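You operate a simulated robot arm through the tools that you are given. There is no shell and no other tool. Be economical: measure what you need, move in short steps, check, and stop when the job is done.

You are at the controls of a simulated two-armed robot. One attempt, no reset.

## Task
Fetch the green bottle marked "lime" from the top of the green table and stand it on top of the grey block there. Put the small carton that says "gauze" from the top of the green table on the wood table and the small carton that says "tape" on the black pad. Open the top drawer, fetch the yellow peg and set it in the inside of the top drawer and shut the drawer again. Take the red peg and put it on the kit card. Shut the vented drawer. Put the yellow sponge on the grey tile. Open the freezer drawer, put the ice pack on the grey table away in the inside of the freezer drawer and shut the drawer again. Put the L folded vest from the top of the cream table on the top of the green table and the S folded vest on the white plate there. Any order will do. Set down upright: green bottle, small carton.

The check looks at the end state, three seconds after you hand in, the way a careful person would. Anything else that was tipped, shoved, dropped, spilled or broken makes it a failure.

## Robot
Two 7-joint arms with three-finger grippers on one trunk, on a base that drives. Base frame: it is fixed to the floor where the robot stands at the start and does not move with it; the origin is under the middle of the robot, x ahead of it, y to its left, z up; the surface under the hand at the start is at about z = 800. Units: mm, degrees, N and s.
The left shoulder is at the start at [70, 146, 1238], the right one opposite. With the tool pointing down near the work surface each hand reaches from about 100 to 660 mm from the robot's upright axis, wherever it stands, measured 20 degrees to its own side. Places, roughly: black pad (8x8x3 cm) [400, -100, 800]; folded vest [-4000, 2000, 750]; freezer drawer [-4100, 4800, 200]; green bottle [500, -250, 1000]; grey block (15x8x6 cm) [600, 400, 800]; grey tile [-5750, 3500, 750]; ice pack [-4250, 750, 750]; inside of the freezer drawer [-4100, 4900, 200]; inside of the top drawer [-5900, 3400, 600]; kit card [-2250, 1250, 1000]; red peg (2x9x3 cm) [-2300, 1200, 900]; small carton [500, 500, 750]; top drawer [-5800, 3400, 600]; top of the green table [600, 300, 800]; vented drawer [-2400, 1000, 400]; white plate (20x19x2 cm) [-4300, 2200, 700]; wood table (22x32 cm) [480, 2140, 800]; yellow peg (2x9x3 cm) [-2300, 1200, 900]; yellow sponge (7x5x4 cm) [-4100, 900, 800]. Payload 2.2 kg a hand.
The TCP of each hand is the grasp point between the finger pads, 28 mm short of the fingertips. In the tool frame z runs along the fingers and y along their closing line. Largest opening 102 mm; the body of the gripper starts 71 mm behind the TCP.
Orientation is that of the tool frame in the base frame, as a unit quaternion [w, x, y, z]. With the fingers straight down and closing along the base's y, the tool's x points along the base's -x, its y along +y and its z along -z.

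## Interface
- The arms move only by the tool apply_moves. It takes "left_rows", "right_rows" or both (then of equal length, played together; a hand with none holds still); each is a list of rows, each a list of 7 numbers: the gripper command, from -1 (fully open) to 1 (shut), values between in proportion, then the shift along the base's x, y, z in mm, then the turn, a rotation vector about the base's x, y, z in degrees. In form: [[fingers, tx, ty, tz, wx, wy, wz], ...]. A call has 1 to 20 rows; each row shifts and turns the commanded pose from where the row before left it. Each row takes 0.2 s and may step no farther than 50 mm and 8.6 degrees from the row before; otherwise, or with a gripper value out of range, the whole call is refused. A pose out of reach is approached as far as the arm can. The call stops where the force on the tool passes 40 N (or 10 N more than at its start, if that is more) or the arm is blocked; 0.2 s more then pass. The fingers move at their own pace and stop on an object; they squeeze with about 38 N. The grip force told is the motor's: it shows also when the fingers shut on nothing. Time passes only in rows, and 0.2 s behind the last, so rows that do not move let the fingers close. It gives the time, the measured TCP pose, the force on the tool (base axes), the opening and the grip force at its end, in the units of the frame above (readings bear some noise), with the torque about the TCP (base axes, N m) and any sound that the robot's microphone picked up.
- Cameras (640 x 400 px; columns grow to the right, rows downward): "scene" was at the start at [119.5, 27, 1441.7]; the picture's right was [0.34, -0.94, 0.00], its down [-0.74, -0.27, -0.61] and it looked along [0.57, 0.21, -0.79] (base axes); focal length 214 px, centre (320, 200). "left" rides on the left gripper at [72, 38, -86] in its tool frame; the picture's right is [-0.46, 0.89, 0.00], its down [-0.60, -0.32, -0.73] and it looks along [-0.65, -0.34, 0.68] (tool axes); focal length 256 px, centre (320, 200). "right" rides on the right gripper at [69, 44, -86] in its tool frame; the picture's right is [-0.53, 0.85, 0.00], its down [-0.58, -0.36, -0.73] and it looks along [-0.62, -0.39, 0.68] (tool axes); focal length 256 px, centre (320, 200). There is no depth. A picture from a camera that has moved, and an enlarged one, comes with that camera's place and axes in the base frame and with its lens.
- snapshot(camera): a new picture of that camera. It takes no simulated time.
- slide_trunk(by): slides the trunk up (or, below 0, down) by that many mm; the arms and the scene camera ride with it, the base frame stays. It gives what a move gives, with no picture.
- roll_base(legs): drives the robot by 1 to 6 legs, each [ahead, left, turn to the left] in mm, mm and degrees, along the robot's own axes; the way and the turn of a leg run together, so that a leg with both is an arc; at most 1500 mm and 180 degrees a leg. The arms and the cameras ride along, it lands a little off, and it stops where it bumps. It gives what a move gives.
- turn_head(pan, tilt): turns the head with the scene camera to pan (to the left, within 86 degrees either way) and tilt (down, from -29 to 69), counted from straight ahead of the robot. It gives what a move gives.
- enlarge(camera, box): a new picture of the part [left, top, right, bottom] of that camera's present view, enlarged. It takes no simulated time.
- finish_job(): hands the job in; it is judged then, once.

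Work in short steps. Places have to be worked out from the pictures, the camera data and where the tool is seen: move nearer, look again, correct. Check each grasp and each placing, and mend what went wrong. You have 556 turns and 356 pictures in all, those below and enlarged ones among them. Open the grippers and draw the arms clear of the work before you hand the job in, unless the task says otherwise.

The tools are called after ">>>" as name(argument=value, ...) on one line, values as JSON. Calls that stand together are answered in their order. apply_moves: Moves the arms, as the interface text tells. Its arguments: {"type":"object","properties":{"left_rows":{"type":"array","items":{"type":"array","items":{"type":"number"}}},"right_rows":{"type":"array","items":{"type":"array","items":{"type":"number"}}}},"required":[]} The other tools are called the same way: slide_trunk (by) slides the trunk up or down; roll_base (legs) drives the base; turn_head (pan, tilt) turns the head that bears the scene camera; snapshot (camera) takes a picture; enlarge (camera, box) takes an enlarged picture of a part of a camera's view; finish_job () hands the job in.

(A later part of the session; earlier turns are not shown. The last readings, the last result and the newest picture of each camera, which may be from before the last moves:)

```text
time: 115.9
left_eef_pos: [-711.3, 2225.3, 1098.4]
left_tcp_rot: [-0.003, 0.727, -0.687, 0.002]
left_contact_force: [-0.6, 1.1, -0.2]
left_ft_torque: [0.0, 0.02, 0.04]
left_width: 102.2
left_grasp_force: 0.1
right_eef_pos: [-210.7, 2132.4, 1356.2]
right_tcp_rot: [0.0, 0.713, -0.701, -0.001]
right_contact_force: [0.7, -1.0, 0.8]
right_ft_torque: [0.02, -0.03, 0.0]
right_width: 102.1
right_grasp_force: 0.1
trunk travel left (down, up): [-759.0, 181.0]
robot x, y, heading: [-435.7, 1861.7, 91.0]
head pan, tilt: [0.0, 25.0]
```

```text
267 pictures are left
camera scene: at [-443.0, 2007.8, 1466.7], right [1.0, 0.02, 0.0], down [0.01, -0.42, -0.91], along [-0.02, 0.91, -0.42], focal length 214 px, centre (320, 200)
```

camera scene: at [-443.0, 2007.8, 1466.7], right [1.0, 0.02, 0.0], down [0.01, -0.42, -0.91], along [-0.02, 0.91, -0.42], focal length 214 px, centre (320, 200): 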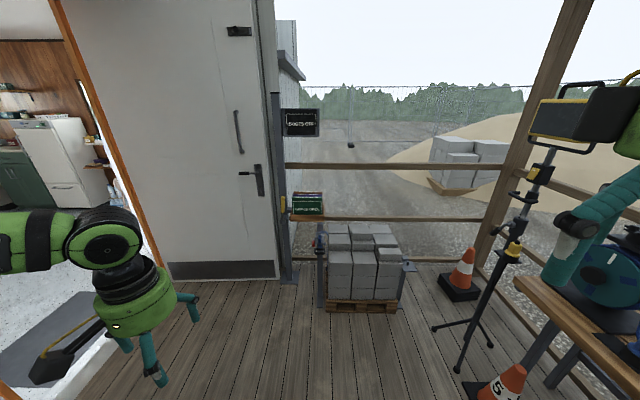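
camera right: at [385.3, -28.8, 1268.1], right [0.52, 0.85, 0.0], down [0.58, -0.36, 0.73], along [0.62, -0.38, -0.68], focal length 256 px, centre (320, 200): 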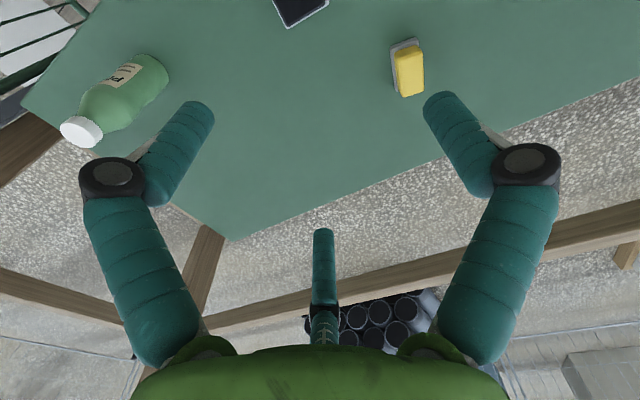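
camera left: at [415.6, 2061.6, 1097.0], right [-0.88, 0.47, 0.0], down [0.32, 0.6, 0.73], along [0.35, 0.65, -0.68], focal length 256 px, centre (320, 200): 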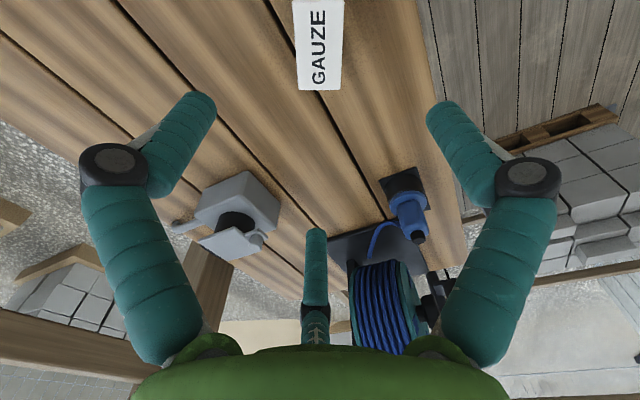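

The doorway is in the wall x ≈ −1830 between y ≈ 2480 and 3480, the door leaf open along y ≈ 3490. I'll go through sideways (facing +y). First approach: ahead, then left.

>>> roll_base(legs=[[600, 0, -1], [0, 500, 0], [390, 0, 0]])

>>> turn_head(pan=70, tilt=45)

>>> snapshot(camera="scene")

>>> snapshot(camera="left")

```text
time: 124.0
left_eef_pos: [-1239.8, 3213.3, 1098.9]
left_tcp_rot: [-0.003, 0.728, -0.685, 0.001]
left_contact_force: [-0.6, 0.1, -0.2]
left_ft_torque: [0.0, 0.01, 0.0]
left_width: 102.0
left_grasp_force: 0.0
right_eef_pos: [-739.1, 3124.9, 1356.2]
right_tcp_rot: [0.0, 0.716, -0.698, -0.001]
right_contact_force: [0.0, -0.6, 0.3]
right_ft_torque: [0.0, 0.02, -0.02]
right_width: 102.1
right_grasp_force: 0.1
trunk travel left (down, up): [-759.0, 181.0]
robot x, y, heading: [-964.5, 2857.6, 91.6]
head pan, tilt: [0.0, 25.0]
```

```text
time: 125.4
left_eef_pos: [-1239.1, 3215.3, 1099.3]
left_tcp_rot: [-0.002, 0.729, -0.685, 0.0]
left_contact_force: [-0.5, -0.2, -0.5]
left_ft_torque: [0.02, 0.0, -0.01]
left_width: 102.0
left_grasp_force: 0.2
right_eef_pos: [-739.2, 3127.2, 1357.4]
right_tcp_rot: [0.0, 0.716, -0.698, -0.001]
right_contact_force: [-0.4, 0.5, -0.4]
right_ft_torque: [-0.03, 0.0, 0.0]
right_width: 101.7
right_grasp_force: 0.0
trunk travel left (down, up): [-759.0, 181.0]
robot x, y, heading: [-965.7, 2857.0, 91.7]
head pan, tilt: [70.0, 45.0]
```

```text
266 pictures are left
camera scene: at [-1045.3, 2934.2, 1436.1], right [0.32, 0.95, 0.0], down [0.67, -0.23, -0.71], along [-0.67, 0.23, -0.71], focal length 214 px, centre (320, 200)
```

scene: 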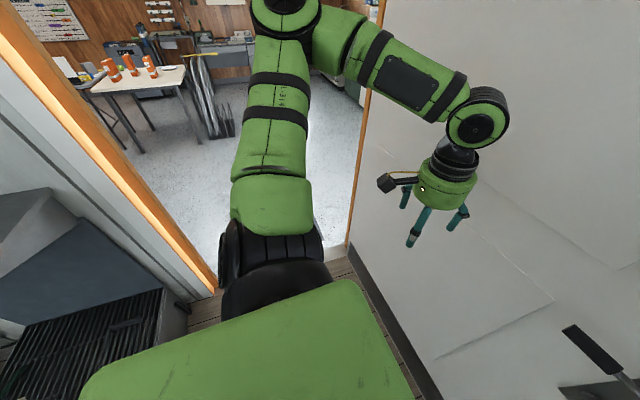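

```text
265 pictures are left
camera left: at [-1272.5, 3139.8, 1183.6], right [-0.91, 0.41, 0.0], down [0.28, 0.62, 0.73], along [0.3, 0.67, -0.68], focal length 256 px, centre (320, 200)
```

left: 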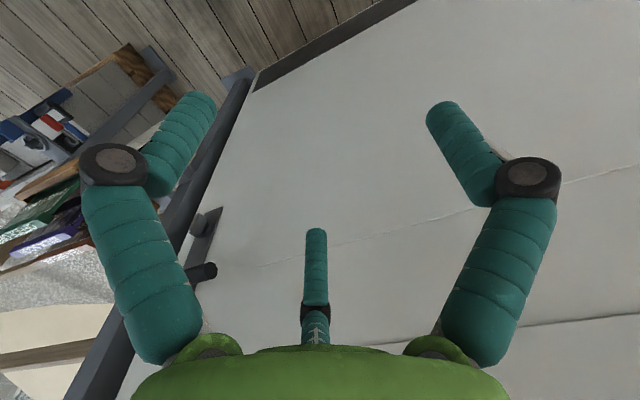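

Doorway spans y ≈ 2400–3440 and my extents fit. Drive left through it.

>>> roll_base(legs=[[0, 0, -1.6], [0, 1350, 0]])

>>> turn_head(pan=80, tilt=25)

>>> snapshot(camera="scene")

```text
time: 132.4
left_eef_pos: [-2559.5, 3232.6, 1100.2]
left_tcp_rot: [-0.003, 0.717, -0.697, 0.0]
left_contact_force: [-0.4, 0.3, 0.4]
left_ft_torque: [0.02, 0.02, 0.01]
left_width: 101.7
left_grasp_force: 0.0
right_eef_pos: [-2062.2, 3127.2, 1355.2]
right_tcp_rot: [0.0, -0.704, 0.71, 0.0]
right_contact_force: [0.7, 0.5, -0.2]
right_ft_torque: [-0.01, -0.03, 0.01]
right_width: 101.8
right_grasp_force: 0.1
trunk travel left (down, up): [-759.0, 181.0]
robot x, y, heading: [-2296.6, 2863.0, 89.9]
head pan, tilt: [70.0, 45.0]
```

```text
time: 133.3
left_eef_pos: [-2558.3, 3232.8, 1097.3]
left_tcp_rot: [-0.002, 0.717, -0.697, 0.001]
left_contact_force: [-0.1, -1.1, 0.4]
left_ft_torque: [-0.01, 0.01, 0.01]
left_width: 102.1
left_grasp_force: 0.1
right_eef_pos: [-2062.8, 3127.0, 1355.5]
right_tcp_rot: [0.0, -0.704, 0.71, 0.001]
right_contact_force: [-0.1, -0.9, 0.2]
right_ft_torque: [-0.02, 0.0, 0.01]
right_width: 102.1
right_grasp_force: 0.1
trunk travel left (down, up): [-759.0, 181.0]
robot x, y, heading: [-2298.9, 2865.9, 89.4]
head pan, tilt: [80.0, 25.0]
```

```text
264 pictures are left
camera scene: at [-2389.8, 2933.6, 1466.6], right [0.18, 0.98, 0.0], down [0.42, -0.08, -0.91], along [-0.89, 0.17, -0.42], focal length 214 px, centre (320, 200)
```

scene: 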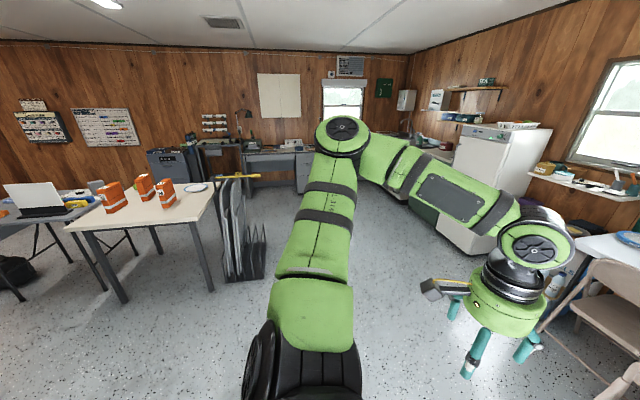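

I'm inside. Move 350 further in, turn to face −x, and look around to the peg/kit-card area.

>>> roll_base(legs=[[0, 380, 0], [0, 0, 90]])

>>> turn_head(pan=80, tilt=25)

>>> snapshot(camera="scene")

>>> turn_head(pan=10, tilt=25)

>>> snapshot(camera="scene")

```text
time: 139.6
left_eef_pos: [-3041.3, 2598.8, 1099.3]
left_tcp_rot: [-0.003, 1.0, 0.031, -0.001]
left_contact_force: [-1.1, -0.1, 0.2]
left_ft_torque: [-0.03, 0.01, -0.02]
left_width: 102.0
left_grasp_force: 0.1
right_eef_pos: [-2952.8, 3099.8, 1355.8]
right_tcp_rot: [0.001, 1.0, 0.014, -0.001]
right_contact_force: [-0.6, 0.0, 0.0]
right_ft_torque: [-0.01, 0.02, -0.04]
right_width: 101.9
right_grasp_force: 0.1
trunk travel left (down, up): [-759.0, 181.0]
robot x, y, heading: [-2683.1, 2868.9, -178.5]
head pan, tilt: [80.0, 25.0]
```

```text
time: 140.2
left_eef_pos: [-3041.2, 2599.0, 1098.0]
left_tcp_rot: [-0.003, 1.0, 0.03, -0.001]
left_contact_force: [-0.1, 0.2, -0.9]
left_ft_torque: [-0.01, 0.05, 0.0]
left_width: 102.1
left_grasp_force: 0.1
right_eef_pos: [-2952.1, 3099.0, 1355.2]
right_tcp_rot: [0.001, 1.0, 0.013, -0.001]
right_contact_force: [0.6, 0.6, -0.1]
right_ft_torque: [0.0, -0.02, -0.01]
right_width: 102.1
right_grasp_force: 0.1
trunk travel left (down, up): [-759.0, 181.0]
robot x, y, heading: [-2683.0, 2873.8, -178.3]
head pan, tilt: [80.0, 25.0]
```

```text
263 pictures are left
camera scene: at [-2746.9, 2780.7, 1466.7], right [-0.99, 0.15, 0.0], down [0.06, 0.42, -0.91], along [-0.14, -0.9, -0.42], focal length 214 px, centre (320, 200)
```

scene: 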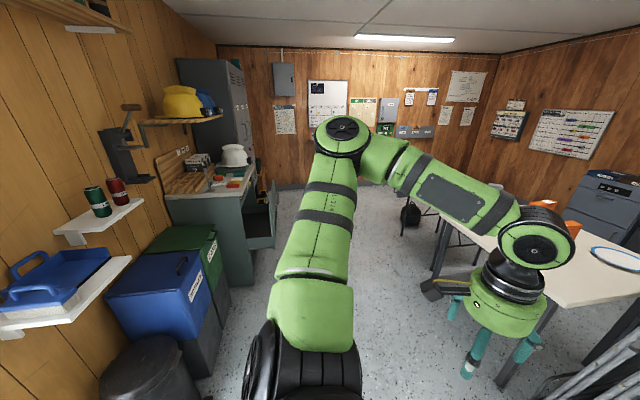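

```text
time: 141.6
left_eef_pos: [-3041.8, 2598.9, 1099.3]
left_tcp_rot: [-0.003, 1.0, 0.031, -0.001]
left_contact_force: [0.7, -0.1, 0.8]
left_ft_torque: [0.04, 0.03, -0.03]
left_width: 101.9
left_grasp_force: 0.0
right_eef_pos: [-2952.4, 3098.7, 1356.1]
right_tcp_rot: [0.001, 1.0, 0.013, 0.0]
right_contact_force: [-0.2, -0.2, 0.0]
right_ft_torque: [0.04, 0.01, -0.01]
right_width: 102.0
right_grasp_force: 0.1
trunk travel left (down, up): [-759.0, 181.0]
robot x, y, heading: [-2687.2, 2871.3, -178.6]
head pan, tilt: [10.0, 25.0]
```

```text
262 pictures are left
camera scene: at [-2823.4, 2853.5, 1466.7], right [-0.2, 0.98, 0.0], down [0.41, 0.08, -0.91], along [-0.89, -0.18, -0.42], focal length 214 px, centre (320, 200)
```

scene: 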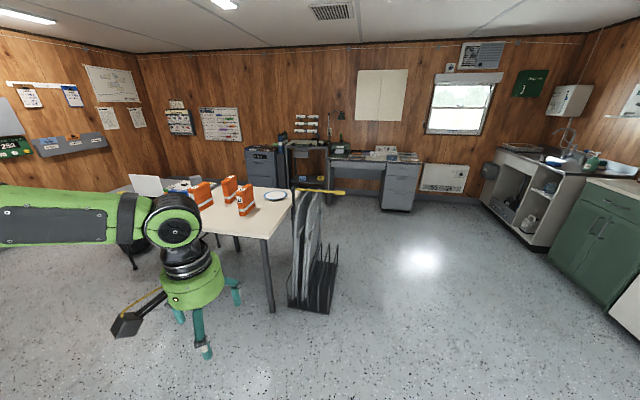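

The workbench with pegs/kit is along the wall near (−2300, 1200), with its vented drawer standing open (front ≈ x −2620). I move in the corridor sideways to about (−3050, 1250).

>>> roll_base(legs=[[370, 0, -1.4], [0, 1450, 0]])

>>> turn_head(pan=86, tilt=30)

>>> snapshot(camera="scene")

```text
time: 150.8
left_eef_pos: [-3426.9, 1141.0, 1099.2]
left_tcp_rot: [-0.003, 1.0, 0.009, -0.001]
left_contact_force: [-0.4, 0.6, -0.2]
left_ft_torque: [0.01, 0.03, -0.02]
left_width: 101.7
left_grasp_force: 0.2
right_eef_pos: [-3316.6, 1638.2, 1355.7]
right_tcp_rot: [0.0, 1.0, -0.009, -0.001]
right_contact_force: [0.1, 0.1, -0.4]
right_ft_torque: [-0.02, 0.02, 0.01]
right_width: 102.1
right_grasp_force: 0.1
trunk travel left (down, up): [-759.0, 181.0]
robot x, y, heading: [-3057.6, 1397.6, 178.7]
head pan, tilt: [10.0, 25.0]
```

```text
time: 152.3
left_eef_pos: [-3427.5, 1141.7, 1098.1]
left_tcp_rot: [-0.002, 1.0, 0.009, -0.001]
left_contact_force: [0.5, 0.5, -0.3]
left_ft_torque: [-0.04, -0.01, 0.02]
left_width: 101.9
left_grasp_force: 0.1
right_eef_pos: [-3316.0, 1639.1, 1356.2]
right_tcp_rot: [0.001, 1.0, -0.01, -0.001]
right_contact_force: [-0.3, 0.7, 0.2]
right_ft_torque: [0.02, 0.03, -0.02]
right_width: 102.5
right_grasp_force: 0.1
trunk travel left (down, up): [-759.0, 181.0]
robot x, y, heading: [-3055.6, 1402.7, 178.9]
head pan, tilt: [85.9, 30.0]
```

```text
261 pictures are left
camera scene: at [-3116.2, 1310.7, 1458.7], right [-1.0, 0.09, 0.0], down [0.05, 0.5, -0.87], along [-0.08, -0.86, -0.5], focal length 214 px, centre (320, 200)
```

scene: 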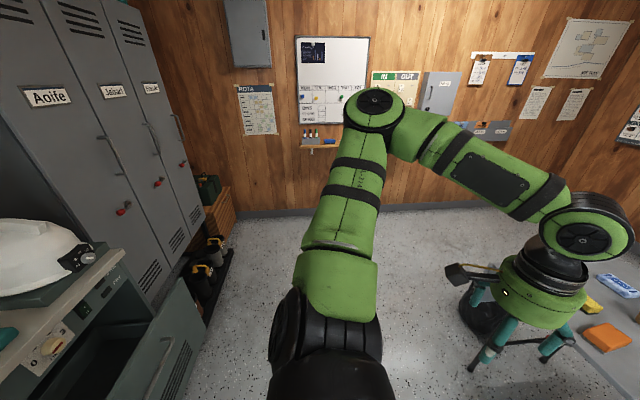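

The hand sweep area toward −y is clear. Turn left 180° to face the bench.

>>> roll_base(legs=[[0, 0, 90], [0, 0, 90]])

>>> turn_head(pan=0, tilt=40)

>>> snapshot(camera="scene")

```text
time: 160.4
left_eef_pos: [-2690.5, 1659.7, 1098.2]
left_tcp_rot: [0.0, -0.015, 1.0, -0.003]
left_contact_force: [-0.1, 0.2, -1.1]
left_ft_torque: [-0.02, 0.02, 0.0]
left_width: 102.4
left_grasp_force: 0.1
right_eef_pos: [-2794.6, 1161.8, 1356.3]
right_tcp_rot: [0.001, 0.003, 1.0, 0.001]
right_contact_force: [0.1, 0.0, -0.1]
right_ft_torque: [0.0, 0.01, -0.05]
right_width: 102.0
right_grasp_force: 0.1
trunk travel left (down, up): [-759.0, 181.0]
robot x, y, heading: [-3062.0, 1396.0, -0.5]
head pan, tilt: [85.9, 30.0]
```

```text
time: 162.0
left_eef_pos: [-2689.4, 1659.2, 1098.2]
left_tcp_rot: [0.001, -0.015, 1.0, -0.002]
left_contact_force: [0.6, 0.3, 1.1]
left_ft_torque: [-0.02, 0.0, -0.01]
left_width: 102.1
left_grasp_force: 0.0
right_eef_pos: [-2793.8, 1162.3, 1355.6]
right_tcp_rot: [0.001, 0.003, 1.0, 0.001]
right_contact_force: [0.5, 0.7, -0.1]
right_ft_torque: [0.0, 0.0, -0.01]
right_width: 102.4
right_grasp_force: 0.0
trunk travel left (down, up): [-759.0, 181.0]
robot x, y, heading: [-3055.3, 1402.5, -0.3]
head pan, tilt: [0.0, 40.0]
```

```text
260 pictures are left
camera scene: at [-2922.9, 1399.0, 1443.4], right [-0.01, -1.0, 0.0], down [-0.64, 0.0, -0.77], along [0.77, 0.0, -0.64], focal length 214 px, centre (320, 200)
```

scene: 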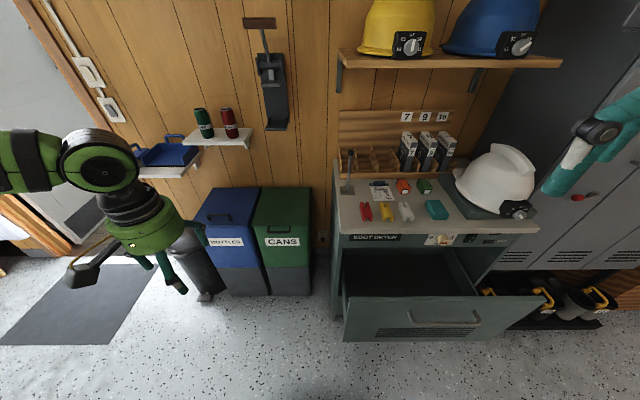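

Good view of the bench. Enlarge the top and drawer.

>>> enlarge(camera="scene", box=[330, 90, 554, 230])

>>> enlarge(camera="scene", box=[310, 200, 566, 360])

```text
2.86 times, centred on (442, 160) of scene
camera zoom: at [-2922.9, 1399.0, 1443.4], right [-0.01, -1.0, 0.0], down [-0.64, 0.0, -0.77], along [0.77, 0.0, -0.64], focal length 613 px, centre (-29, 314)
```

zoom: 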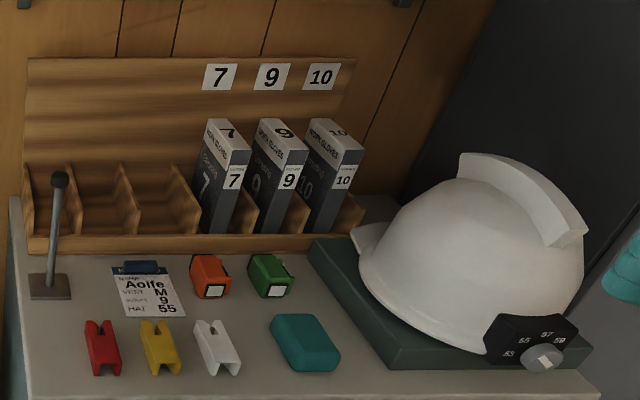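

```text
2.50 times, centred on (438, 280) of scene
camera zoom: at [-2922.9, 1399.0, 1443.4], right [-0.01, -1.0, 0.0], down [-0.64, 0.0, -0.77], along [0.77, 0.0, -0.64], focal length 536 px, centre (25, 0)
```

zoom: 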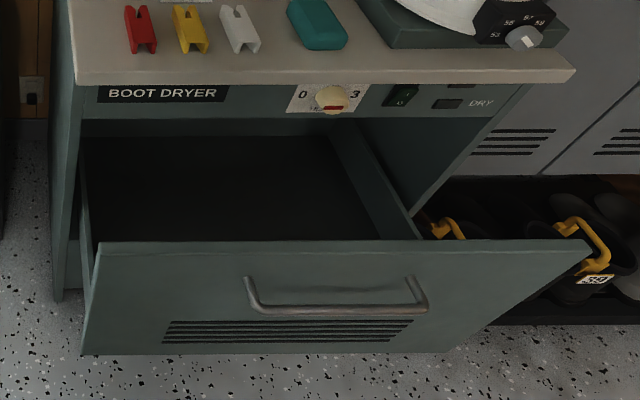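

Plan for the vented drawer: push it shut with fingers pointing forward. Shift right 200 mm, lower the trunk 450, and tilt the right hand forward.

>>> roll_base(legs=[[0, -200, 0]])

>>> slide_trunk(by=-450)

>>> apply_moves(right_rows=[[1, 5, 0, -20, 0, -8.4, 0], [1, 5, 0, -20, 0, -8.4, 0], [1, 5, 0, -20, 0, -8.4, 0], [1, 5, 0, -20, 0, -8.4, 0], [1, 5, 0, -20, 0, -8.4, 0], [1, 5, 0, -20, 0, -8.4, 0], [1, 5, 0, -20, 0, -8.4, 0], [1, 5, 0, -20, 0, -8.4, 0], [1, 5, 0, -20, 0, -8.4, 0], [1, 5, 0, -20, 0, -8.4, 0], [1, 0, 0, -20, 0, -6, 0], [1, 0, 0, 0, 0, 0, 0]])

>>> snapshot(camera="scene")

```text
time: 163.6
left_eef_pos: [-2692.7, 1460.8, 1097.3]
left_tcp_rot: [0.001, -0.015, 1.0, -0.004]
left_contact_force: [0.1, 0.0, -0.2]
left_ft_torque: [-0.01, -0.01, 0.0]
left_width: 102.0
left_grasp_force: 0.0
right_eef_pos: [-2795.3, 964.7, 1355.2]
right_tcp_rot: [0.0, 0.003, 1.0, 0.0]
right_contact_force: [0.4, 0.8, -0.2]
right_ft_torque: [0.01, -0.02, -0.01]
right_width: 102.0
right_grasp_force: 0.1
trunk travel left (down, up): [-759.0, 181.0]
robot x, y, heading: [-3057.0, 1197.4, -0.6]
head pan, tilt: [0.0, 40.0]
```

```text
refused: -450 is not a number from -400 to 400
```

```text
time: 166.2
left_eef_pos: [-2692.2, 1458.3, 1098.7]
left_tcp_rot: [0.001, -0.016, 1.0, -0.002]
left_contact_force: [0.7, -0.2, 0.6]
left_ft_torque: [-0.01, 0.0, -0.03]
left_width: 102.2
left_grasp_force: 0.1
right_eef_pos: [-2608.9, 903.3, 1365.9]
right_tcp_rot: [0.707, -0.001, 0.707, 0.003]
right_contact_force: [0.5, 0.2, 0.4]
right_ft_torque: [-0.02, -0.02, -0.02]
right_width: 2.1
right_grasp_force: 31.3
right hand out of reach, approached as far as the arm can: row 5, 6, 7, 8, 9, 10, 11
trunk travel left (down, up): [-759.0, 181.0]
robot x, y, heading: [-3057.1, 1199.9, -0.4]
head pan, tilt: [0.0, 40.0]
```

```text
257 pictures are left
camera scene: at [-2924.6, 1197.7, 1443.4], right [-0.01, -1.0, 0.0], down [-0.64, 0.0, -0.77], along [0.77, -0.01, -0.64], focal length 214 px, centre (320, 200)
```

scene: 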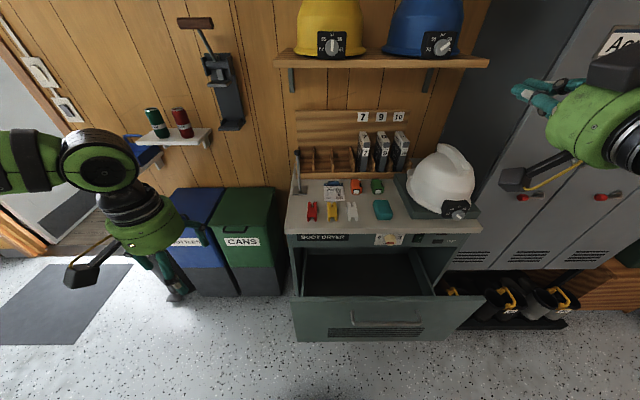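

Trunk step was over the limit of 400; the hand is tilted fine. Back off 120 mm, then lower the trunk 400.

>>> roll_base(legs=[[-150, 0, 0]])

>>> slide_trunk(by=-400)

>>> snapshot(camera="scene")

```text
time: 167.6
left_eef_pos: [-2842.4, 1459.8, 1097.3]
left_tcp_rot: [0.001, -0.014, 1.0, -0.003]
left_contact_force: [0.5, 0.0, 0.7]
left_ft_torque: [0.02, 0.02, 0.0]
left_width: 101.8
left_grasp_force: 0.1
right_eef_pos: [-2758.9, 902.4, 1365.7]
right_tcp_rot: [0.706, 0.001, 0.708, 0.002]
right_contact_force: [0.3, 0.1, 0.8]
right_ft_torque: [-0.01, -0.02, -0.02]
right_width: 2.0
right_grasp_force: 31.8
trunk travel left (down, up): [-759.0, 181.0]
robot x, y, heading: [-3212.1, 1195.7, -0.6]
head pan, tilt: [0.0, 40.0]
```

```text
time: 171.4
left_eef_pos: [-2844.6, 1459.6, 698.0]
left_tcp_rot: [0.001, -0.015, 1.0, -0.003]
left_contact_force: [-0.3, -0.1, 0.1]
left_ft_torque: [0.0, -0.01, -0.01]
left_width: 101.8
left_grasp_force: 0.0
right_eef_pos: [-2763.4, 903.4, 966.8]
right_tcp_rot: [0.707, 0.002, 0.708, 0.003]
right_contact_force: [1.5, 0.0, 0.3]
right_ft_torque: [0.0, -0.02, 0.0]
right_width: 2.1
right_grasp_force: 31.5
trunk travel left (down, up): [-359.0, 581.0]
robot x, y, heading: [-3212.0, 1196.9, -0.4]
head pan, tilt: [0.0, 40.0]
```

```text
256 pictures are left
camera scene: at [-3077.7, 1198.2, 1043.4], right [-0.01, -1.0, 0.0], down [-0.64, 0.01, -0.77], along [0.77, -0.01, -0.64], focal length 214 px, centre (320, 200)
```

scene: 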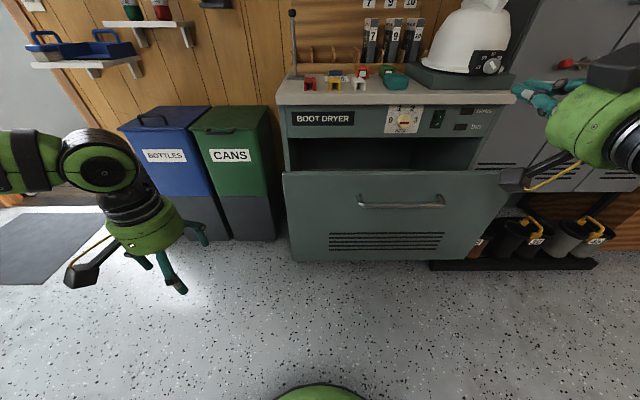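

Two views give the drawer panel at x ≈ −2574, z 299–726, y 670–1289; handle near z 610. Lower so the fingers push at z ≈ 530, y ≈ 960.

>>> slide_trunk(by=-320)

>>> apply_moves(right_rows=[[1, 0, 15, -30, 0, 0, 0], [1, 0, 15, -30, 0, 0, 0], [1, 0, 15, -30, 0, 0, 0], [1, 0, 12, -27, 0, 0, 0], [1, 0, 0, 0, 0, 0, 0]])

>>> snapshot(camera="scene")

```text
time: 174.6
left_eef_pos: [-2844.7, 1458.4, 377.8]
left_tcp_rot: [0.001, -0.015, 1.0, -0.003]
left_contact_force: [-0.7, -0.4, -0.5]
left_ft_torque: [-0.02, -0.04, 0.03]
left_width: 101.6
left_grasp_force: 0.1
right_eef_pos: [-2763.5, 902.3, 647.8]
right_tcp_rot: [0.707, 0.002, 0.707, 0.002]
right_contact_force: [-0.3, -0.1, -0.2]
right_ft_torque: [0.01, 0.03, -0.02]
right_width: 1.8
right_grasp_force: 31.0
trunk travel left (down, up): [-39.0, 901.0]
robot x, y, heading: [-3211.9, 1197.1, -0.6]
head pan, tilt: [0.0, 40.0]
```

```text
time: 175.8
left_eef_pos: [-2844.7, 1459.1, 378.9]
left_tcp_rot: [0.001, -0.015, 1.0, -0.003]
left_contact_force: [1.0, -0.1, -0.1]
left_ft_torque: [0.01, 0.0, 0.01]
left_width: 102.0
left_grasp_force: 0.2
right_eef_pos: [-2705.1, 944.0, 558.1]
right_tcp_rot: [0.707, 0.0, 0.707, 0.003]
right_contact_force: [0.1, -0.5, -0.8]
right_ft_torque: [-0.01, -0.01, 0.03]
right_width: 2.1
right_grasp_force: 31.9
right hand out of reach, approached as far as the arm can: row 1, 2, 3, 4
trunk travel left (down, up): [-39.0, 901.0]
robot x, y, heading: [-3211.5, 1200.5, -0.4]
head pan, tilt: [0.0, 40.0]
```

```text
255 pictures are left
camera scene: at [-3077.6, 1198.2, 723.4], right [-0.01, -1.0, 0.0], down [-0.64, 0.01, -0.77], along [0.77, -0.01, -0.64], focal length 214 px, centre (320, 200)
```

scene: 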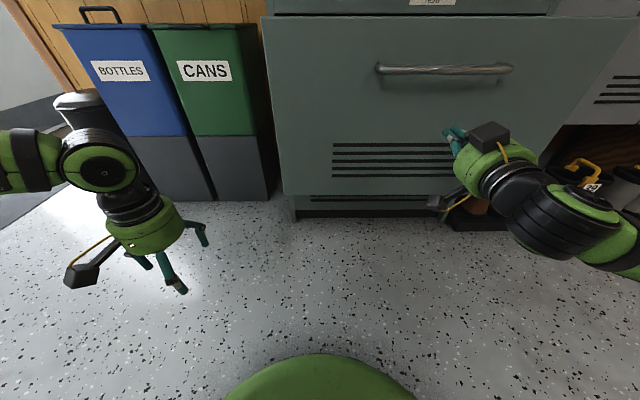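

Fingers point at the panel between handle and vents. Drive ahead 170 to start pushing.

>>> roll_base(legs=[[170, 0, 0]])

>>> snapshot(camera="scene")

```text
time: 177.2
left_eef_pos: [-2674.5, 1457.1, 378.9]
left_tcp_rot: [0.001, -0.015, 1.0, -0.002]
left_contact_force: [-0.4, 0.4, 0.3]
left_ft_torque: [-0.01, -0.02, 0.04]
left_width: 102.0
left_grasp_force: 0.1
right_eef_pos: [-2534.0, 942.2, 558.0]
right_tcp_rot: [0.707, 0.001, 0.708, 0.002]
right_contact_force: [-0.7, 0.2, -0.1]
right_ft_torque: [-0.02, 0.02, -0.01]
right_width: 2.1
right_grasp_force: 31.5
trunk travel left (down, up): [-39.0, 901.0]
robot x, y, heading: [-3043.2, 1193.9, -0.6]
head pan, tilt: [0.0, 40.0]
```

```text
254 pictures are left
camera scene: at [-2906.7, 1196.9, 723.4], right [-0.01, -1.0, 0.0], down [-0.64, 0.01, -0.77], along [0.77, -0.01, -0.64], focal length 214 px, centre (320, 200)
```

scene: 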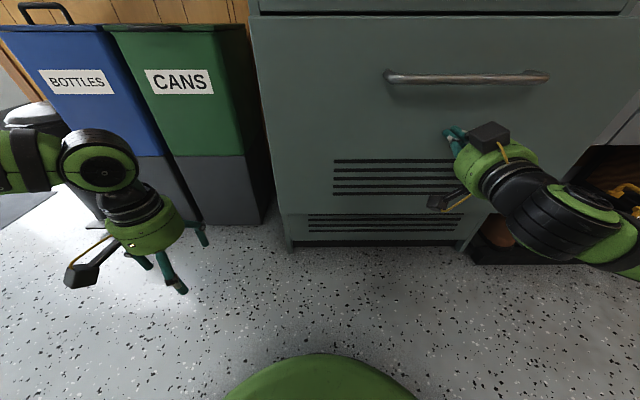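

Continue ahead in smaller increments.

>>> roll_base(legs=[[50, 0, 0]])

>>> roll_base(legs=[[40, 0, 0]])

>>> snapshot(camera="scene")

```text
time: 178.2
left_eef_pos: [-2625.2, 1458.1, 378.2]
left_tcp_rot: [0.0, -0.016, 1.0, -0.002]
left_contact_force: [-0.1, 0.1, 0.2]
left_ft_torque: [0.01, -0.01, 0.02]
left_width: 102.2
left_grasp_force: 0.0
right_eef_pos: [-2484.9, 941.5, 557.9]
right_tcp_rot: [0.707, 0.0, 0.708, 0.002]
right_contact_force: [-0.3, -0.3, -0.2]
right_ft_torque: [-0.01, -0.01, -0.01]
right_width: 2.2
right_grasp_force: 31.4
trunk travel left (down, up): [-39.0, 901.0]
robot x, y, heading: [-2991.3, 1194.8, -0.4]
head pan, tilt: [0.0, 40.0]
```

```text
time: 179.0
left_eef_pos: [-2584.2, 1457.8, 379.1]
left_tcp_rot: [0.001, -0.015, 1.0, -0.003]
left_contact_force: [0.4, 0.1, -0.1]
left_ft_torque: [0.04, 0.01, 0.02]
left_width: 102.3
left_grasp_force: 0.1
right_eef_pos: [-2445.6, 942.3, 557.6]
right_tcp_rot: [0.706, 0.001, 0.708, 0.003]
right_contact_force: [-0.5, 0.0, 0.3]
right_ft_torque: [0.03, 0.01, -0.01]
right_width: 2.1
right_grasp_force: 31.1
trunk travel left (down, up): [-39.0, 901.0]
robot x, y, heading: [-2948.7, 1193.9, -0.3]
head pan, tilt: [0.0, 40.0]
```

```text
253 pictures are left
camera scene: at [-2817.2, 1196.3, 723.4], right [-0.01, -1.0, 0.0], down [-0.64, 0.0, -0.77], along [0.77, -0.01, -0.64], focal length 214 px, centre (320, 200)
```

scene: 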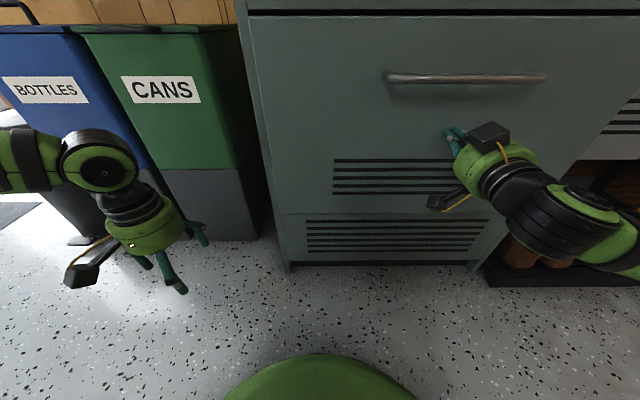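

The panel moves with the hand (little force). Keep pushing in small steps until it stops.

>>> roll_base(legs=[[25, 0, 0]])

>>> enlarge(camera="scene", box=[230, 0, 640, 280])

```text
time: 179.9
left_eef_pos: [-2564.3, 1455.9, 378.5]
left_tcp_rot: [0.001, -0.014, 1.0, -0.003]
left_contact_force: [0.1, -0.6, 0.9]
left_ft_torque: [-0.01, -0.01, 0.06]
left_width: 102.0
left_grasp_force: 0.0
right_eef_pos: [-2426.1, 943.1, 559.0]
right_tcp_rot: [0.707, 0.002, 0.707, 0.001]
right_contact_force: [-4.0, -1.0, 0.6]
right_ft_torque: [0.07, 0.0, -0.03]
right_width: 6.3
right_grasp_force: 31.5
trunk travel left (down, up): [-39.0, 901.0]
robot x, y, heading: [-2931.6, 1197.9, -0.6]
head pan, tilt: [0.0, 40.0]
stopped in leg 1: the force on the tool passed its limit at 169 N (the readings are from after the stop); the commanded pose is now the measured one
```

```text
1.43 times, centred on (435, 140) of scene
camera zoom: at [-2798.1, 1195.9, 723.5], right [-0.01, -1.0, 0.0], down [-0.64, 0.01, -0.77], along [0.77, -0.01, -0.64], focal length 306 px, centre (156, 286)
```

zoom: 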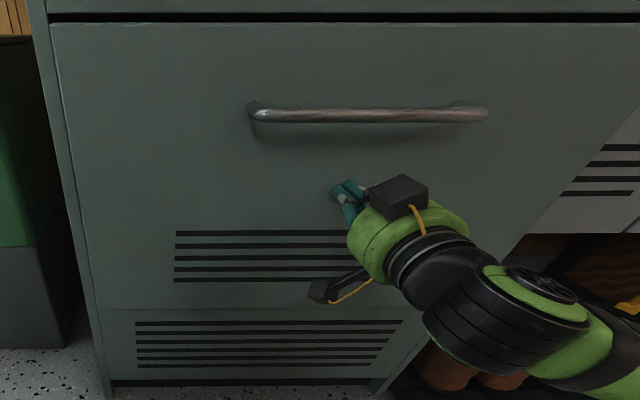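

The drawer hit its end and looks flush. Back off and raise the trunk, then verify.

>>> roll_base(legs=[[-200, 0, 0]])

>>> slide_trunk(by=400)

>>> snapshot(camera="scene")

```text
time: 181.5
left_eef_pos: [-2764.2, 1457.4, 378.5]
left_tcp_rot: [0.001, -0.013, 1.0, -0.003]
left_contact_force: [0.1, 0.0, -0.8]
left_ft_torque: [0.01, 0.0, 0.01]
left_width: 101.7
left_grasp_force: 0.0
right_eef_pos: [-2630.2, 942.5, 558.2]
right_tcp_rot: [0.707, 0.001, 0.707, 0.001]
right_contact_force: [-0.5, 0.0, 0.0]
right_ft_torque: [0.0, -0.04, -0.02]
right_width: 2.2
right_grasp_force: 32.0
trunk travel left (down, up): [-39.0, 901.0]
robot x, y, heading: [-3137.0, 1195.3, -0.7]
head pan, tilt: [0.0, 40.0]
```

```text
time: 185.4
left_eef_pos: [-2764.8, 1457.9, 779.1]
left_tcp_rot: [0.001, -0.013, 1.0, -0.002]
left_contact_force: [0.9, 0.3, 0.1]
left_ft_torque: [-0.01, 0.0, 0.0]
left_width: 101.8
left_grasp_force: 0.0
right_eef_pos: [-2629.5, 941.5, 958.1]
right_tcp_rot: [0.707, 0.002, 0.707, 0.0]
right_contact_force: [-0.2, -0.2, 0.0]
right_ft_torque: [0.01, 0.01, 0.01]
right_width: 2.5
right_grasp_force: 31.2
trunk travel left (down, up): [-439.0, 501.0]
robot x, y, heading: [-3131.5, 1199.4, -0.9]
head pan, tilt: [0.0, 40.0]
```

```text
251 pictures are left
camera scene: at [-2999.3, 1197.5, 1123.3], right [-0.01, -1.0, 0.0], down [-0.64, 0.01, -0.77], along [0.77, -0.01, -0.64], focal length 214 px, centre (320, 200)
```

scene: 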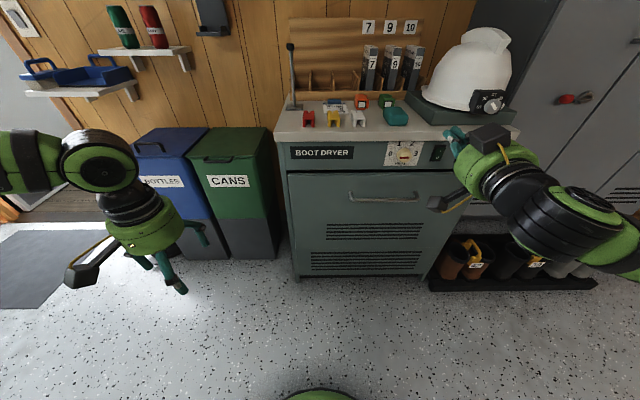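

Drawer is shut. Raise the trunk 400 and turn the right hand back to pointing down, tucked in.

>>> slide_trunk(by=400)

>>> apply_moves(right_rows=[[-1, -12, 0, 0, 0, 8.4, 0], [-1, -12, 0, 0, 0, 8.4, 0], [-1, -12, 0, 0, 0, 8.4, 0], [-1, -12, 0, 0, 0, 8.4, 0], [-1, -12, 0, 0, 0, 8.4, 0], [-1, -12, 0, 0, 0, 8.4, 0], [-1, -12, 0, 0, 0, 8.4, 0], [-1, -12, 0, 0, 0, 8.4, 0], [-1, -12, 0, 0, 0, 8.4, 0], [-1, -12, 0, 0, 0, 8.4, 0], [-1, -12, 0, 0, 0, 6, 0], [-1, 0, 0, 0, 0, 0, 0]])

>>> snapshot(camera="scene")

```text
time: 189.2
left_eef_pos: [-2764.6, 1456.9, 1177.7]
left_tcp_rot: [0.001, -0.013, 1.0, -0.003]
left_contact_force: [-0.4, -0.5, 0.9]
left_ft_torque: [-0.02, -0.03, -0.02]
left_width: 102.1
left_grasp_force: 0.1
right_eef_pos: [-2630.4, 941.9, 1357.5]
right_tcp_rot: [0.707, 0.002, 0.707, 0.001]
right_contact_force: [-0.5, 0.0, -0.3]
right_ft_torque: [0.03, -0.06, 0.03]
right_width: 1.8
right_grasp_force: 31.3
trunk travel left (down, up): [-839.0, 101.0]
robot x, y, heading: [-3133.1, 1200.9, -0.4]
head pan, tilt: [0.0, 40.0]
```

```text
time: 191.8
left_eef_pos: [-2765.6, 1458.0, 1178.6]
left_tcp_rot: [0.001, -0.014, 1.0, -0.002]
left_contact_force: [-0.1, -0.1, 0.1]
left_ft_torque: [0.0, -0.01, 0.04]
left_width: 102.1
left_grasp_force: 0.0
right_eef_pos: [-2760.4, 941.1, 1356.9]
right_tcp_rot: [-0.001, 0.002, 1.0, -0.001]
right_contact_force: [1.0, -0.3, 0.9]
right_ft_torque: [0.0, -0.02, 0.03]
right_width: 102.0
right_grasp_force: 0.1
trunk travel left (down, up): [-839.0, 101.0]
robot x, y, heading: [-3130.6, 1199.7, -0.6]
head pan, tilt: [0.0, 40.0]
```

```text
250 pictures are left
camera scene: at [-2999.4, 1197.3, 1523.4], right [-0.01, -1.0, 0.0], down [-0.64, 0.01, -0.77], along [0.77, -0.01, -0.64], focal length 214 px, centre (320, 200)
```

scene: 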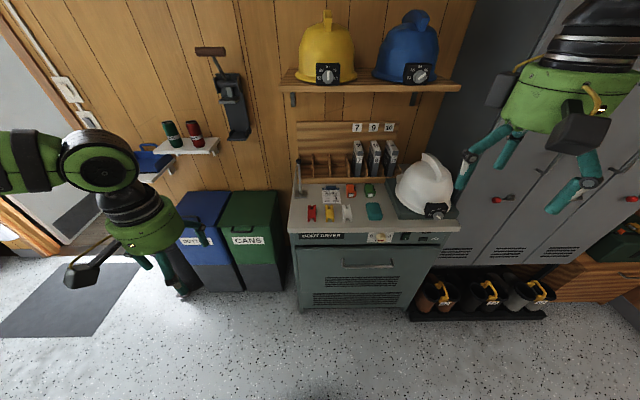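

I'll use the right arm for the pegs. Drive left 200 and ahead 400.

>>> roll_base(legs=[[0, 200, 0.5], [390, 0, 0]])

>>> turn_head(pan=-15, tilt=50)

>>> snapshot(camera="scene")

>>> snapshot(camera="right")

```text
time: 195.4
left_eef_pos: [-2384.6, 1657.7, 1178.3]
left_tcp_rot: [0.002, -0.013, 1.0, -0.003]
left_contact_force: [-0.1, 0.5, 0.6]
left_ft_torque: [0.0, 0.01, 0.0]
left_width: 102.2
left_grasp_force: 0.1
right_eef_pos: [-2379.0, 1141.0, 1359.3]
right_tcp_rot: [0.001, 0.0, 1.0, -0.003]
right_contact_force: [0.3, 1.1, 0.5]
right_ft_torque: [-0.02, -0.06, 0.0]
right_width: 101.7
right_grasp_force: 0.1
trunk travel left (down, up): [-839.0, 101.0]
robot x, y, heading: [-2754.7, 1393.9, -0.7]
head pan, tilt: [0.0, 40.0]
```

```text
time: 196.2
left_eef_pos: [-2382.8, 1658.4, 1177.2]
left_tcp_rot: [0.0, -0.012, 1.0, -0.003]
left_contact_force: [0.2, 0.0, 0.7]
left_ft_torque: [0.0, 0.02, 0.02]
left_width: 102.0
left_grasp_force: 0.0
right_eef_pos: [-2378.0, 1141.2, 1356.6]
right_tcp_rot: [0.0, 0.001, 1.0, -0.001]
right_contact_force: [-0.1, -0.3, -0.3]
right_ft_torque: [0.02, 0.0, -0.02]
right_width: 101.9
right_grasp_force: 0.1
trunk travel left (down, up): [-839.0, 101.0]
robot x, y, heading: [-2751.0, 1398.3, -0.6]
head pan, tilt: [-15.0, 50.0]
```

```text
249 pictures are left
camera scene: at [-2627.4, 1377.7, 1509.2], right [-0.27, -0.96, 0.0], down [-0.74, 0.21, -0.64], along [0.62, -0.17, -0.77], focal length 214 px, centre (320, 200)
```

scene: 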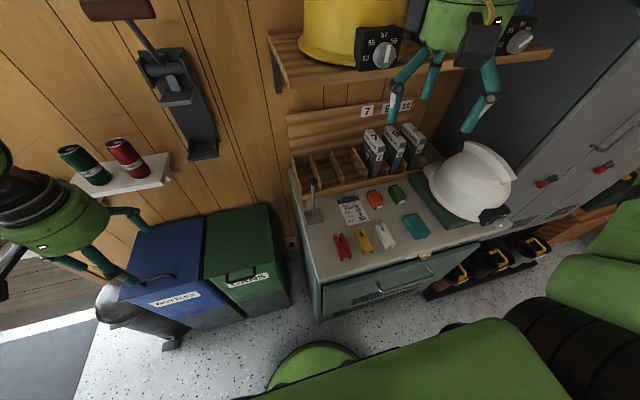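

```text
248 pictures are left
camera right: at [-2446.7, 1187.0, 1443.2], right [0.54, 0.84, 0.0], down [0.58, -0.36, 0.73], along [0.62, -0.4, -0.68], focal length 256 px, centre (320, 200)
```

right: 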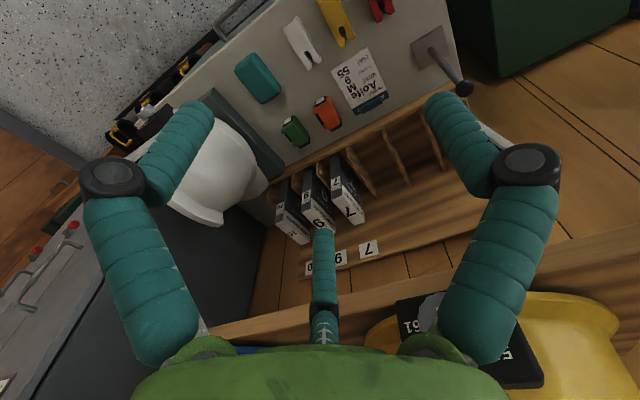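

Enlarge the pegs and card in both cameras.

>>> enlarge(camera="scene", box=[300, 170, 460, 270])

>>> enlarge(camera="right", box=[230, 0, 470, 150])

```text
4.00 times, centred on (380, 220) of scene
camera zoom: at [-2627.4, 1377.7, 1509.2], right [-0.27, -0.96, 0.0], down [-0.74, 0.21, -0.64], along [0.62, -0.17, -0.77], focal length 858 px, centre (80, 120)
```

zoom: 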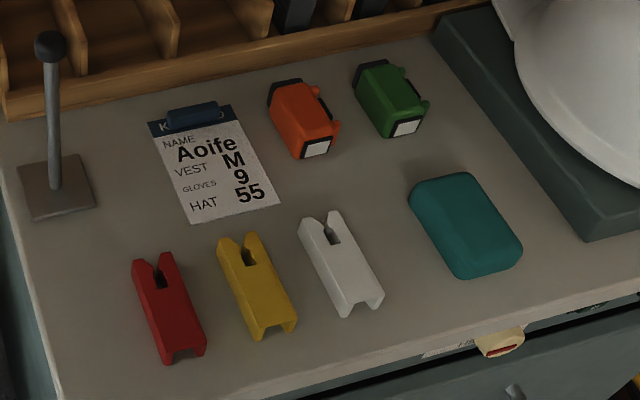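

```text
2.67 times, centred on (350, 75) of right
camera zoom: at [-2446.7, 1187.0, 1443.2], right [0.54, 0.84, 0.0], down [0.58, -0.36, 0.73], along [0.62, -0.4, -0.68], focal length 683 px, centre (240, 533)
```

zoom: 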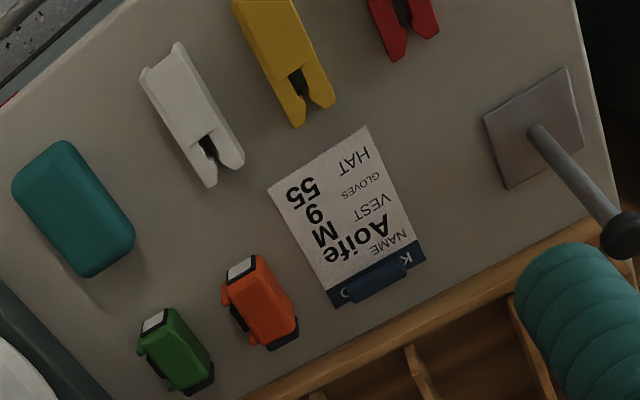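

Red peg centre ≈ (−2343, 1233), yellow ≈ (−2347, 1159), both along x; card ≈ (−2217, 1140). I go 30 mm closer and lower the trunk 250 for good reach.

>>> roll_base(legs=[[30, 0, 0.6]])

>>> slide_trunk(by=-250)

>>> apply_moves(right_rows=[[-0.1, -1, 30, -20, 0, 0, 0], [-0.1, 0, 30, -20, 0, 0, 0], [-0.1, 0, 32, -20, 0, 0, 0], [-0.1, 0, 0, 0, 0, 0, 0]])

>>> snapshot(camera="right")

>>> snapshot(camera="scene")

```text
time: 197.0
left_eef_pos: [-2364.0, 1660.6, 1180.6]
left_tcp_rot: [0.005, -0.018, 1.0, -0.003]
left_contact_force: [-0.4, 0.2, 1.0]
left_ft_torque: [0.02, -0.11, 0.0]
left_width: 102.0
left_grasp_force: 0.1
right_eef_pos: [-2354.7, 1144.1, 1360.4]
right_tcp_rot: [0.003, -0.004, 1.0, -0.002]
right_contact_force: [-0.9, -0.5, -0.4]
right_ft_torque: [0.01, -0.11, -0.02]
right_width: 102.0
right_grasp_force: 0.1
trunk travel left (down, up): [-839.0, 101.0]
robot x, y, heading: [-2720.8, 1394.1, -0.5]
head pan, tilt: [-15.0, 50.0]
```

```text
time: 199.6
left_eef_pos: [-2356.9, 1661.1, 928.4]
left_tcp_rot: [0.001, -0.018, 1.0, -0.002]
left_contact_force: [0.4, 0.4, 0.2]
left_ft_torque: [0.03, 0.0, -0.04]
left_width: 102.4
left_grasp_force: 0.0
right_eef_pos: [-2346.7, 1144.3, 1107.6]
right_tcp_rot: [0.0, -0.004, 1.0, -0.002]
right_contact_force: [-0.8, -0.4, -0.7]
right_ft_torque: [0.01, 0.02, -0.03]
right_width: 101.7
right_grasp_force: 0.1
trunk travel left (down, up): [-589.0, 351.0]
robot x, y, heading: [-2721.5, 1396.8, 0.0]
head pan, tilt: [-15.0, 50.0]
```

```text
time: 200.6
left_eef_pos: [-2357.5, 1660.7, 927.5]
left_tcp_rot: [0.001, -0.018, 1.0, -0.002]
left_contact_force: [-1.1, -0.2, 0.3]
left_ft_torque: [0.05, 0.0, -0.02]
left_width: 102.1
left_grasp_force: 0.2
right_eef_pos: [-2347.8, 1236.2, 1048.9]
right_tcp_rot: [0.001, -0.003, 1.0, -0.001]
right_contact_force: [-0.6, -0.2, -0.6]
right_ft_torque: [-0.01, 0.02, -0.01]
right_width: 56.2
right_grasp_force: 0.1
trunk travel left (down, up): [-589.0, 351.0]
robot x, y, heading: [-2724.5, 1395.3, -0.1]
head pan, tilt: [-15.0, 50.0]
```

```text
245 pictures are left
camera right: at [-2417.5, 1281.8, 1135.4], right [0.53, 0.85, 0.0], down [0.58, -0.36, 0.73], along [0.62, -0.39, -0.68], focal length 256 px, centre (320, 200)
```

right: 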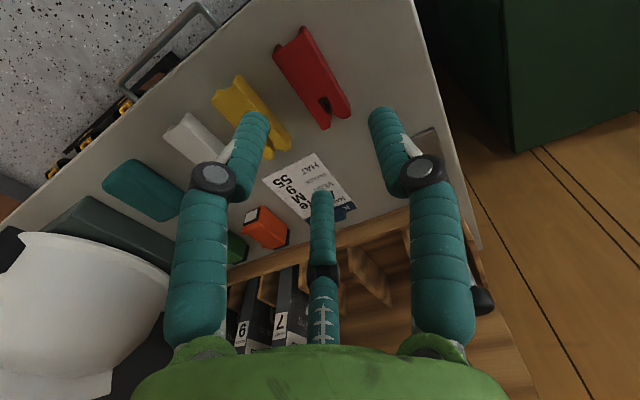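

```text
244 pictures are left
camera scene: at [-2599.1, 1377.9, 1259.2], right [-0.26, -0.97, 0.0], down [-0.74, 0.2, -0.64], along [0.62, -0.17, -0.77], focal length 214 px, centre (320, 200)
```

scene: 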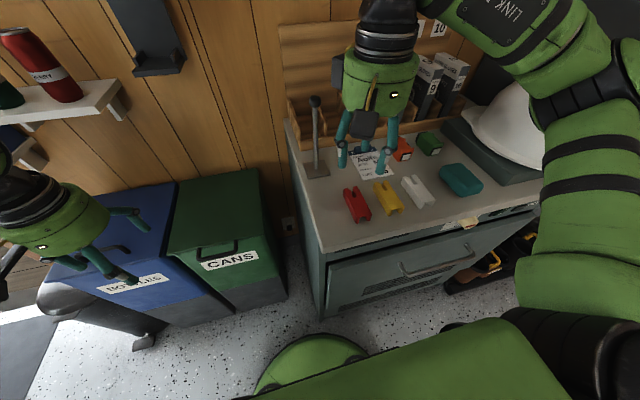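

Red peg at ≈ (−2345, 1231). Align and lower to z ≈ 933 (fingertips just above the bench), then look.

>>> apply_moves(right_rows=[[-0.1, 1, -5, -40, 0, 0, 0], [-0.1, 0, 0, -40, 0, 0, 0], [-0.1, 0, 0, 0, 0, 0, 0]])

>>> snapshot(camera="right")

>>> enlarge(camera="scene", box=[280, 100, 440, 240])

```text
time: 201.4
left_eef_pos: [-2355.9, 1662.0, 928.4]
left_tcp_rot: [0.001, -0.019, 1.0, -0.003]
left_contact_force: [0.0, -0.4, -0.8]
left_ft_torque: [-0.03, 0.0, -0.01]
left_width: 102.0
left_grasp_force: 0.1
right_eef_pos: [-2344.4, 1231.9, 970.4]
right_tcp_rot: [0.0, -0.004, 1.0, -0.002]
right_contact_force: [0.0, -0.5, 0.5]
right_ft_torque: [0.01, -0.01, 0.01]
right_width: 56.1
right_grasp_force: 0.0
trunk travel left (down, up): [-589.0, 351.0]
robot x, y, heading: [-2720.7, 1394.9, -0.1]
head pan, tilt: [-15.0, 50.0]
```

```text
243 pictures are left
camera right: at [-2414.4, 1276.3, 1055.8], right [0.53, 0.85, 0.0], down [0.58, -0.36, 0.73], along [0.62, -0.39, -0.68], focal length 256 px, centre (320, 200)
```

right: 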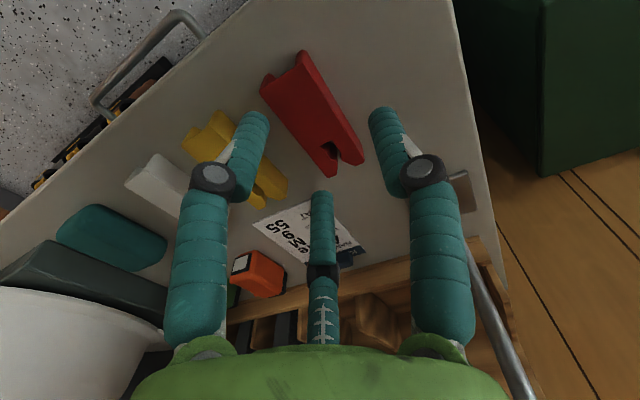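

```text
2.86 times, centred on (360, 170) of scene
camera zoom: at [-2599.0, 1379.1, 1259.3], right [-0.26, -0.97, 0.0], down [-0.74, 0.2, -0.64], along [0.62, -0.17, -0.77], focal length 613 px, centre (206, 286)
```

zoom: 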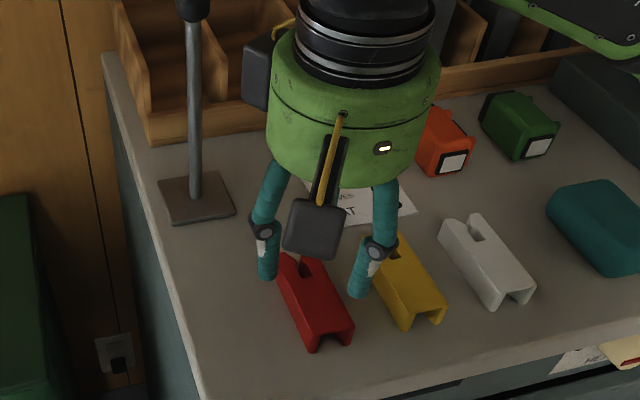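

Aligned. Lower to 933 and close.

>>> apply_moves(right_rows=[[-0.1, -3, 0, -20, 0, 0, 0], [-0.1, 0, 0, -12, 0, 0, 0], [-0.1, 0, 0, -5, 0, 0, 0], [-0.1, 0, 0, 0, 0, 0, 0], [1, 0, 0, 0, 0, 0, 0], [1, 0, 0, 0, 0, 0, 0], [1, 0, 0, 0, 0, 0, 0]])

>>> snapshot(camera="right")

```text
time: 203.0
left_eef_pos: [-2356.3, 1661.5, 928.6]
left_tcp_rot: [0.001, -0.019, 1.0, -0.002]
left_contact_force: [0.6, 0.0, -0.7]
left_ft_torque: [0.01, 0.01, -0.03]
left_width: 102.0
left_grasp_force: 0.1
right_eef_pos: [-2349.2, 1230.8, 932.8]
right_tcp_rot: [0.001, -0.005, 1.0, -0.002]
right_contact_force: [-0.3, 0.5, 0.2]
right_ft_torque: [0.03, 0.0, -0.04]
right_width: 2.0
right_grasp_force: 31.5
trunk travel left (down, up): [-589.0, 351.0]
robot x, y, heading: [-2725.1, 1398.5, -0.2]
head pan, tilt: [-15.0, 50.0]
```

```text
241 pictures are left
camera right: at [-2418.5, 1276.0, 1018.1], right [0.53, 0.85, 0.0], down [0.58, -0.36, 0.73], along [0.62, -0.39, -0.68], focal length 256 px, centre (320, 200)
```

right: 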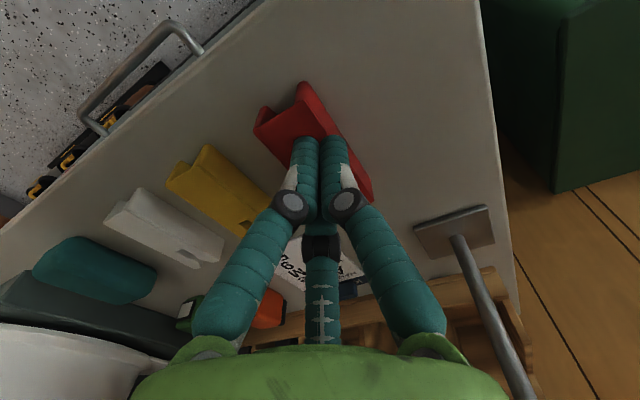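

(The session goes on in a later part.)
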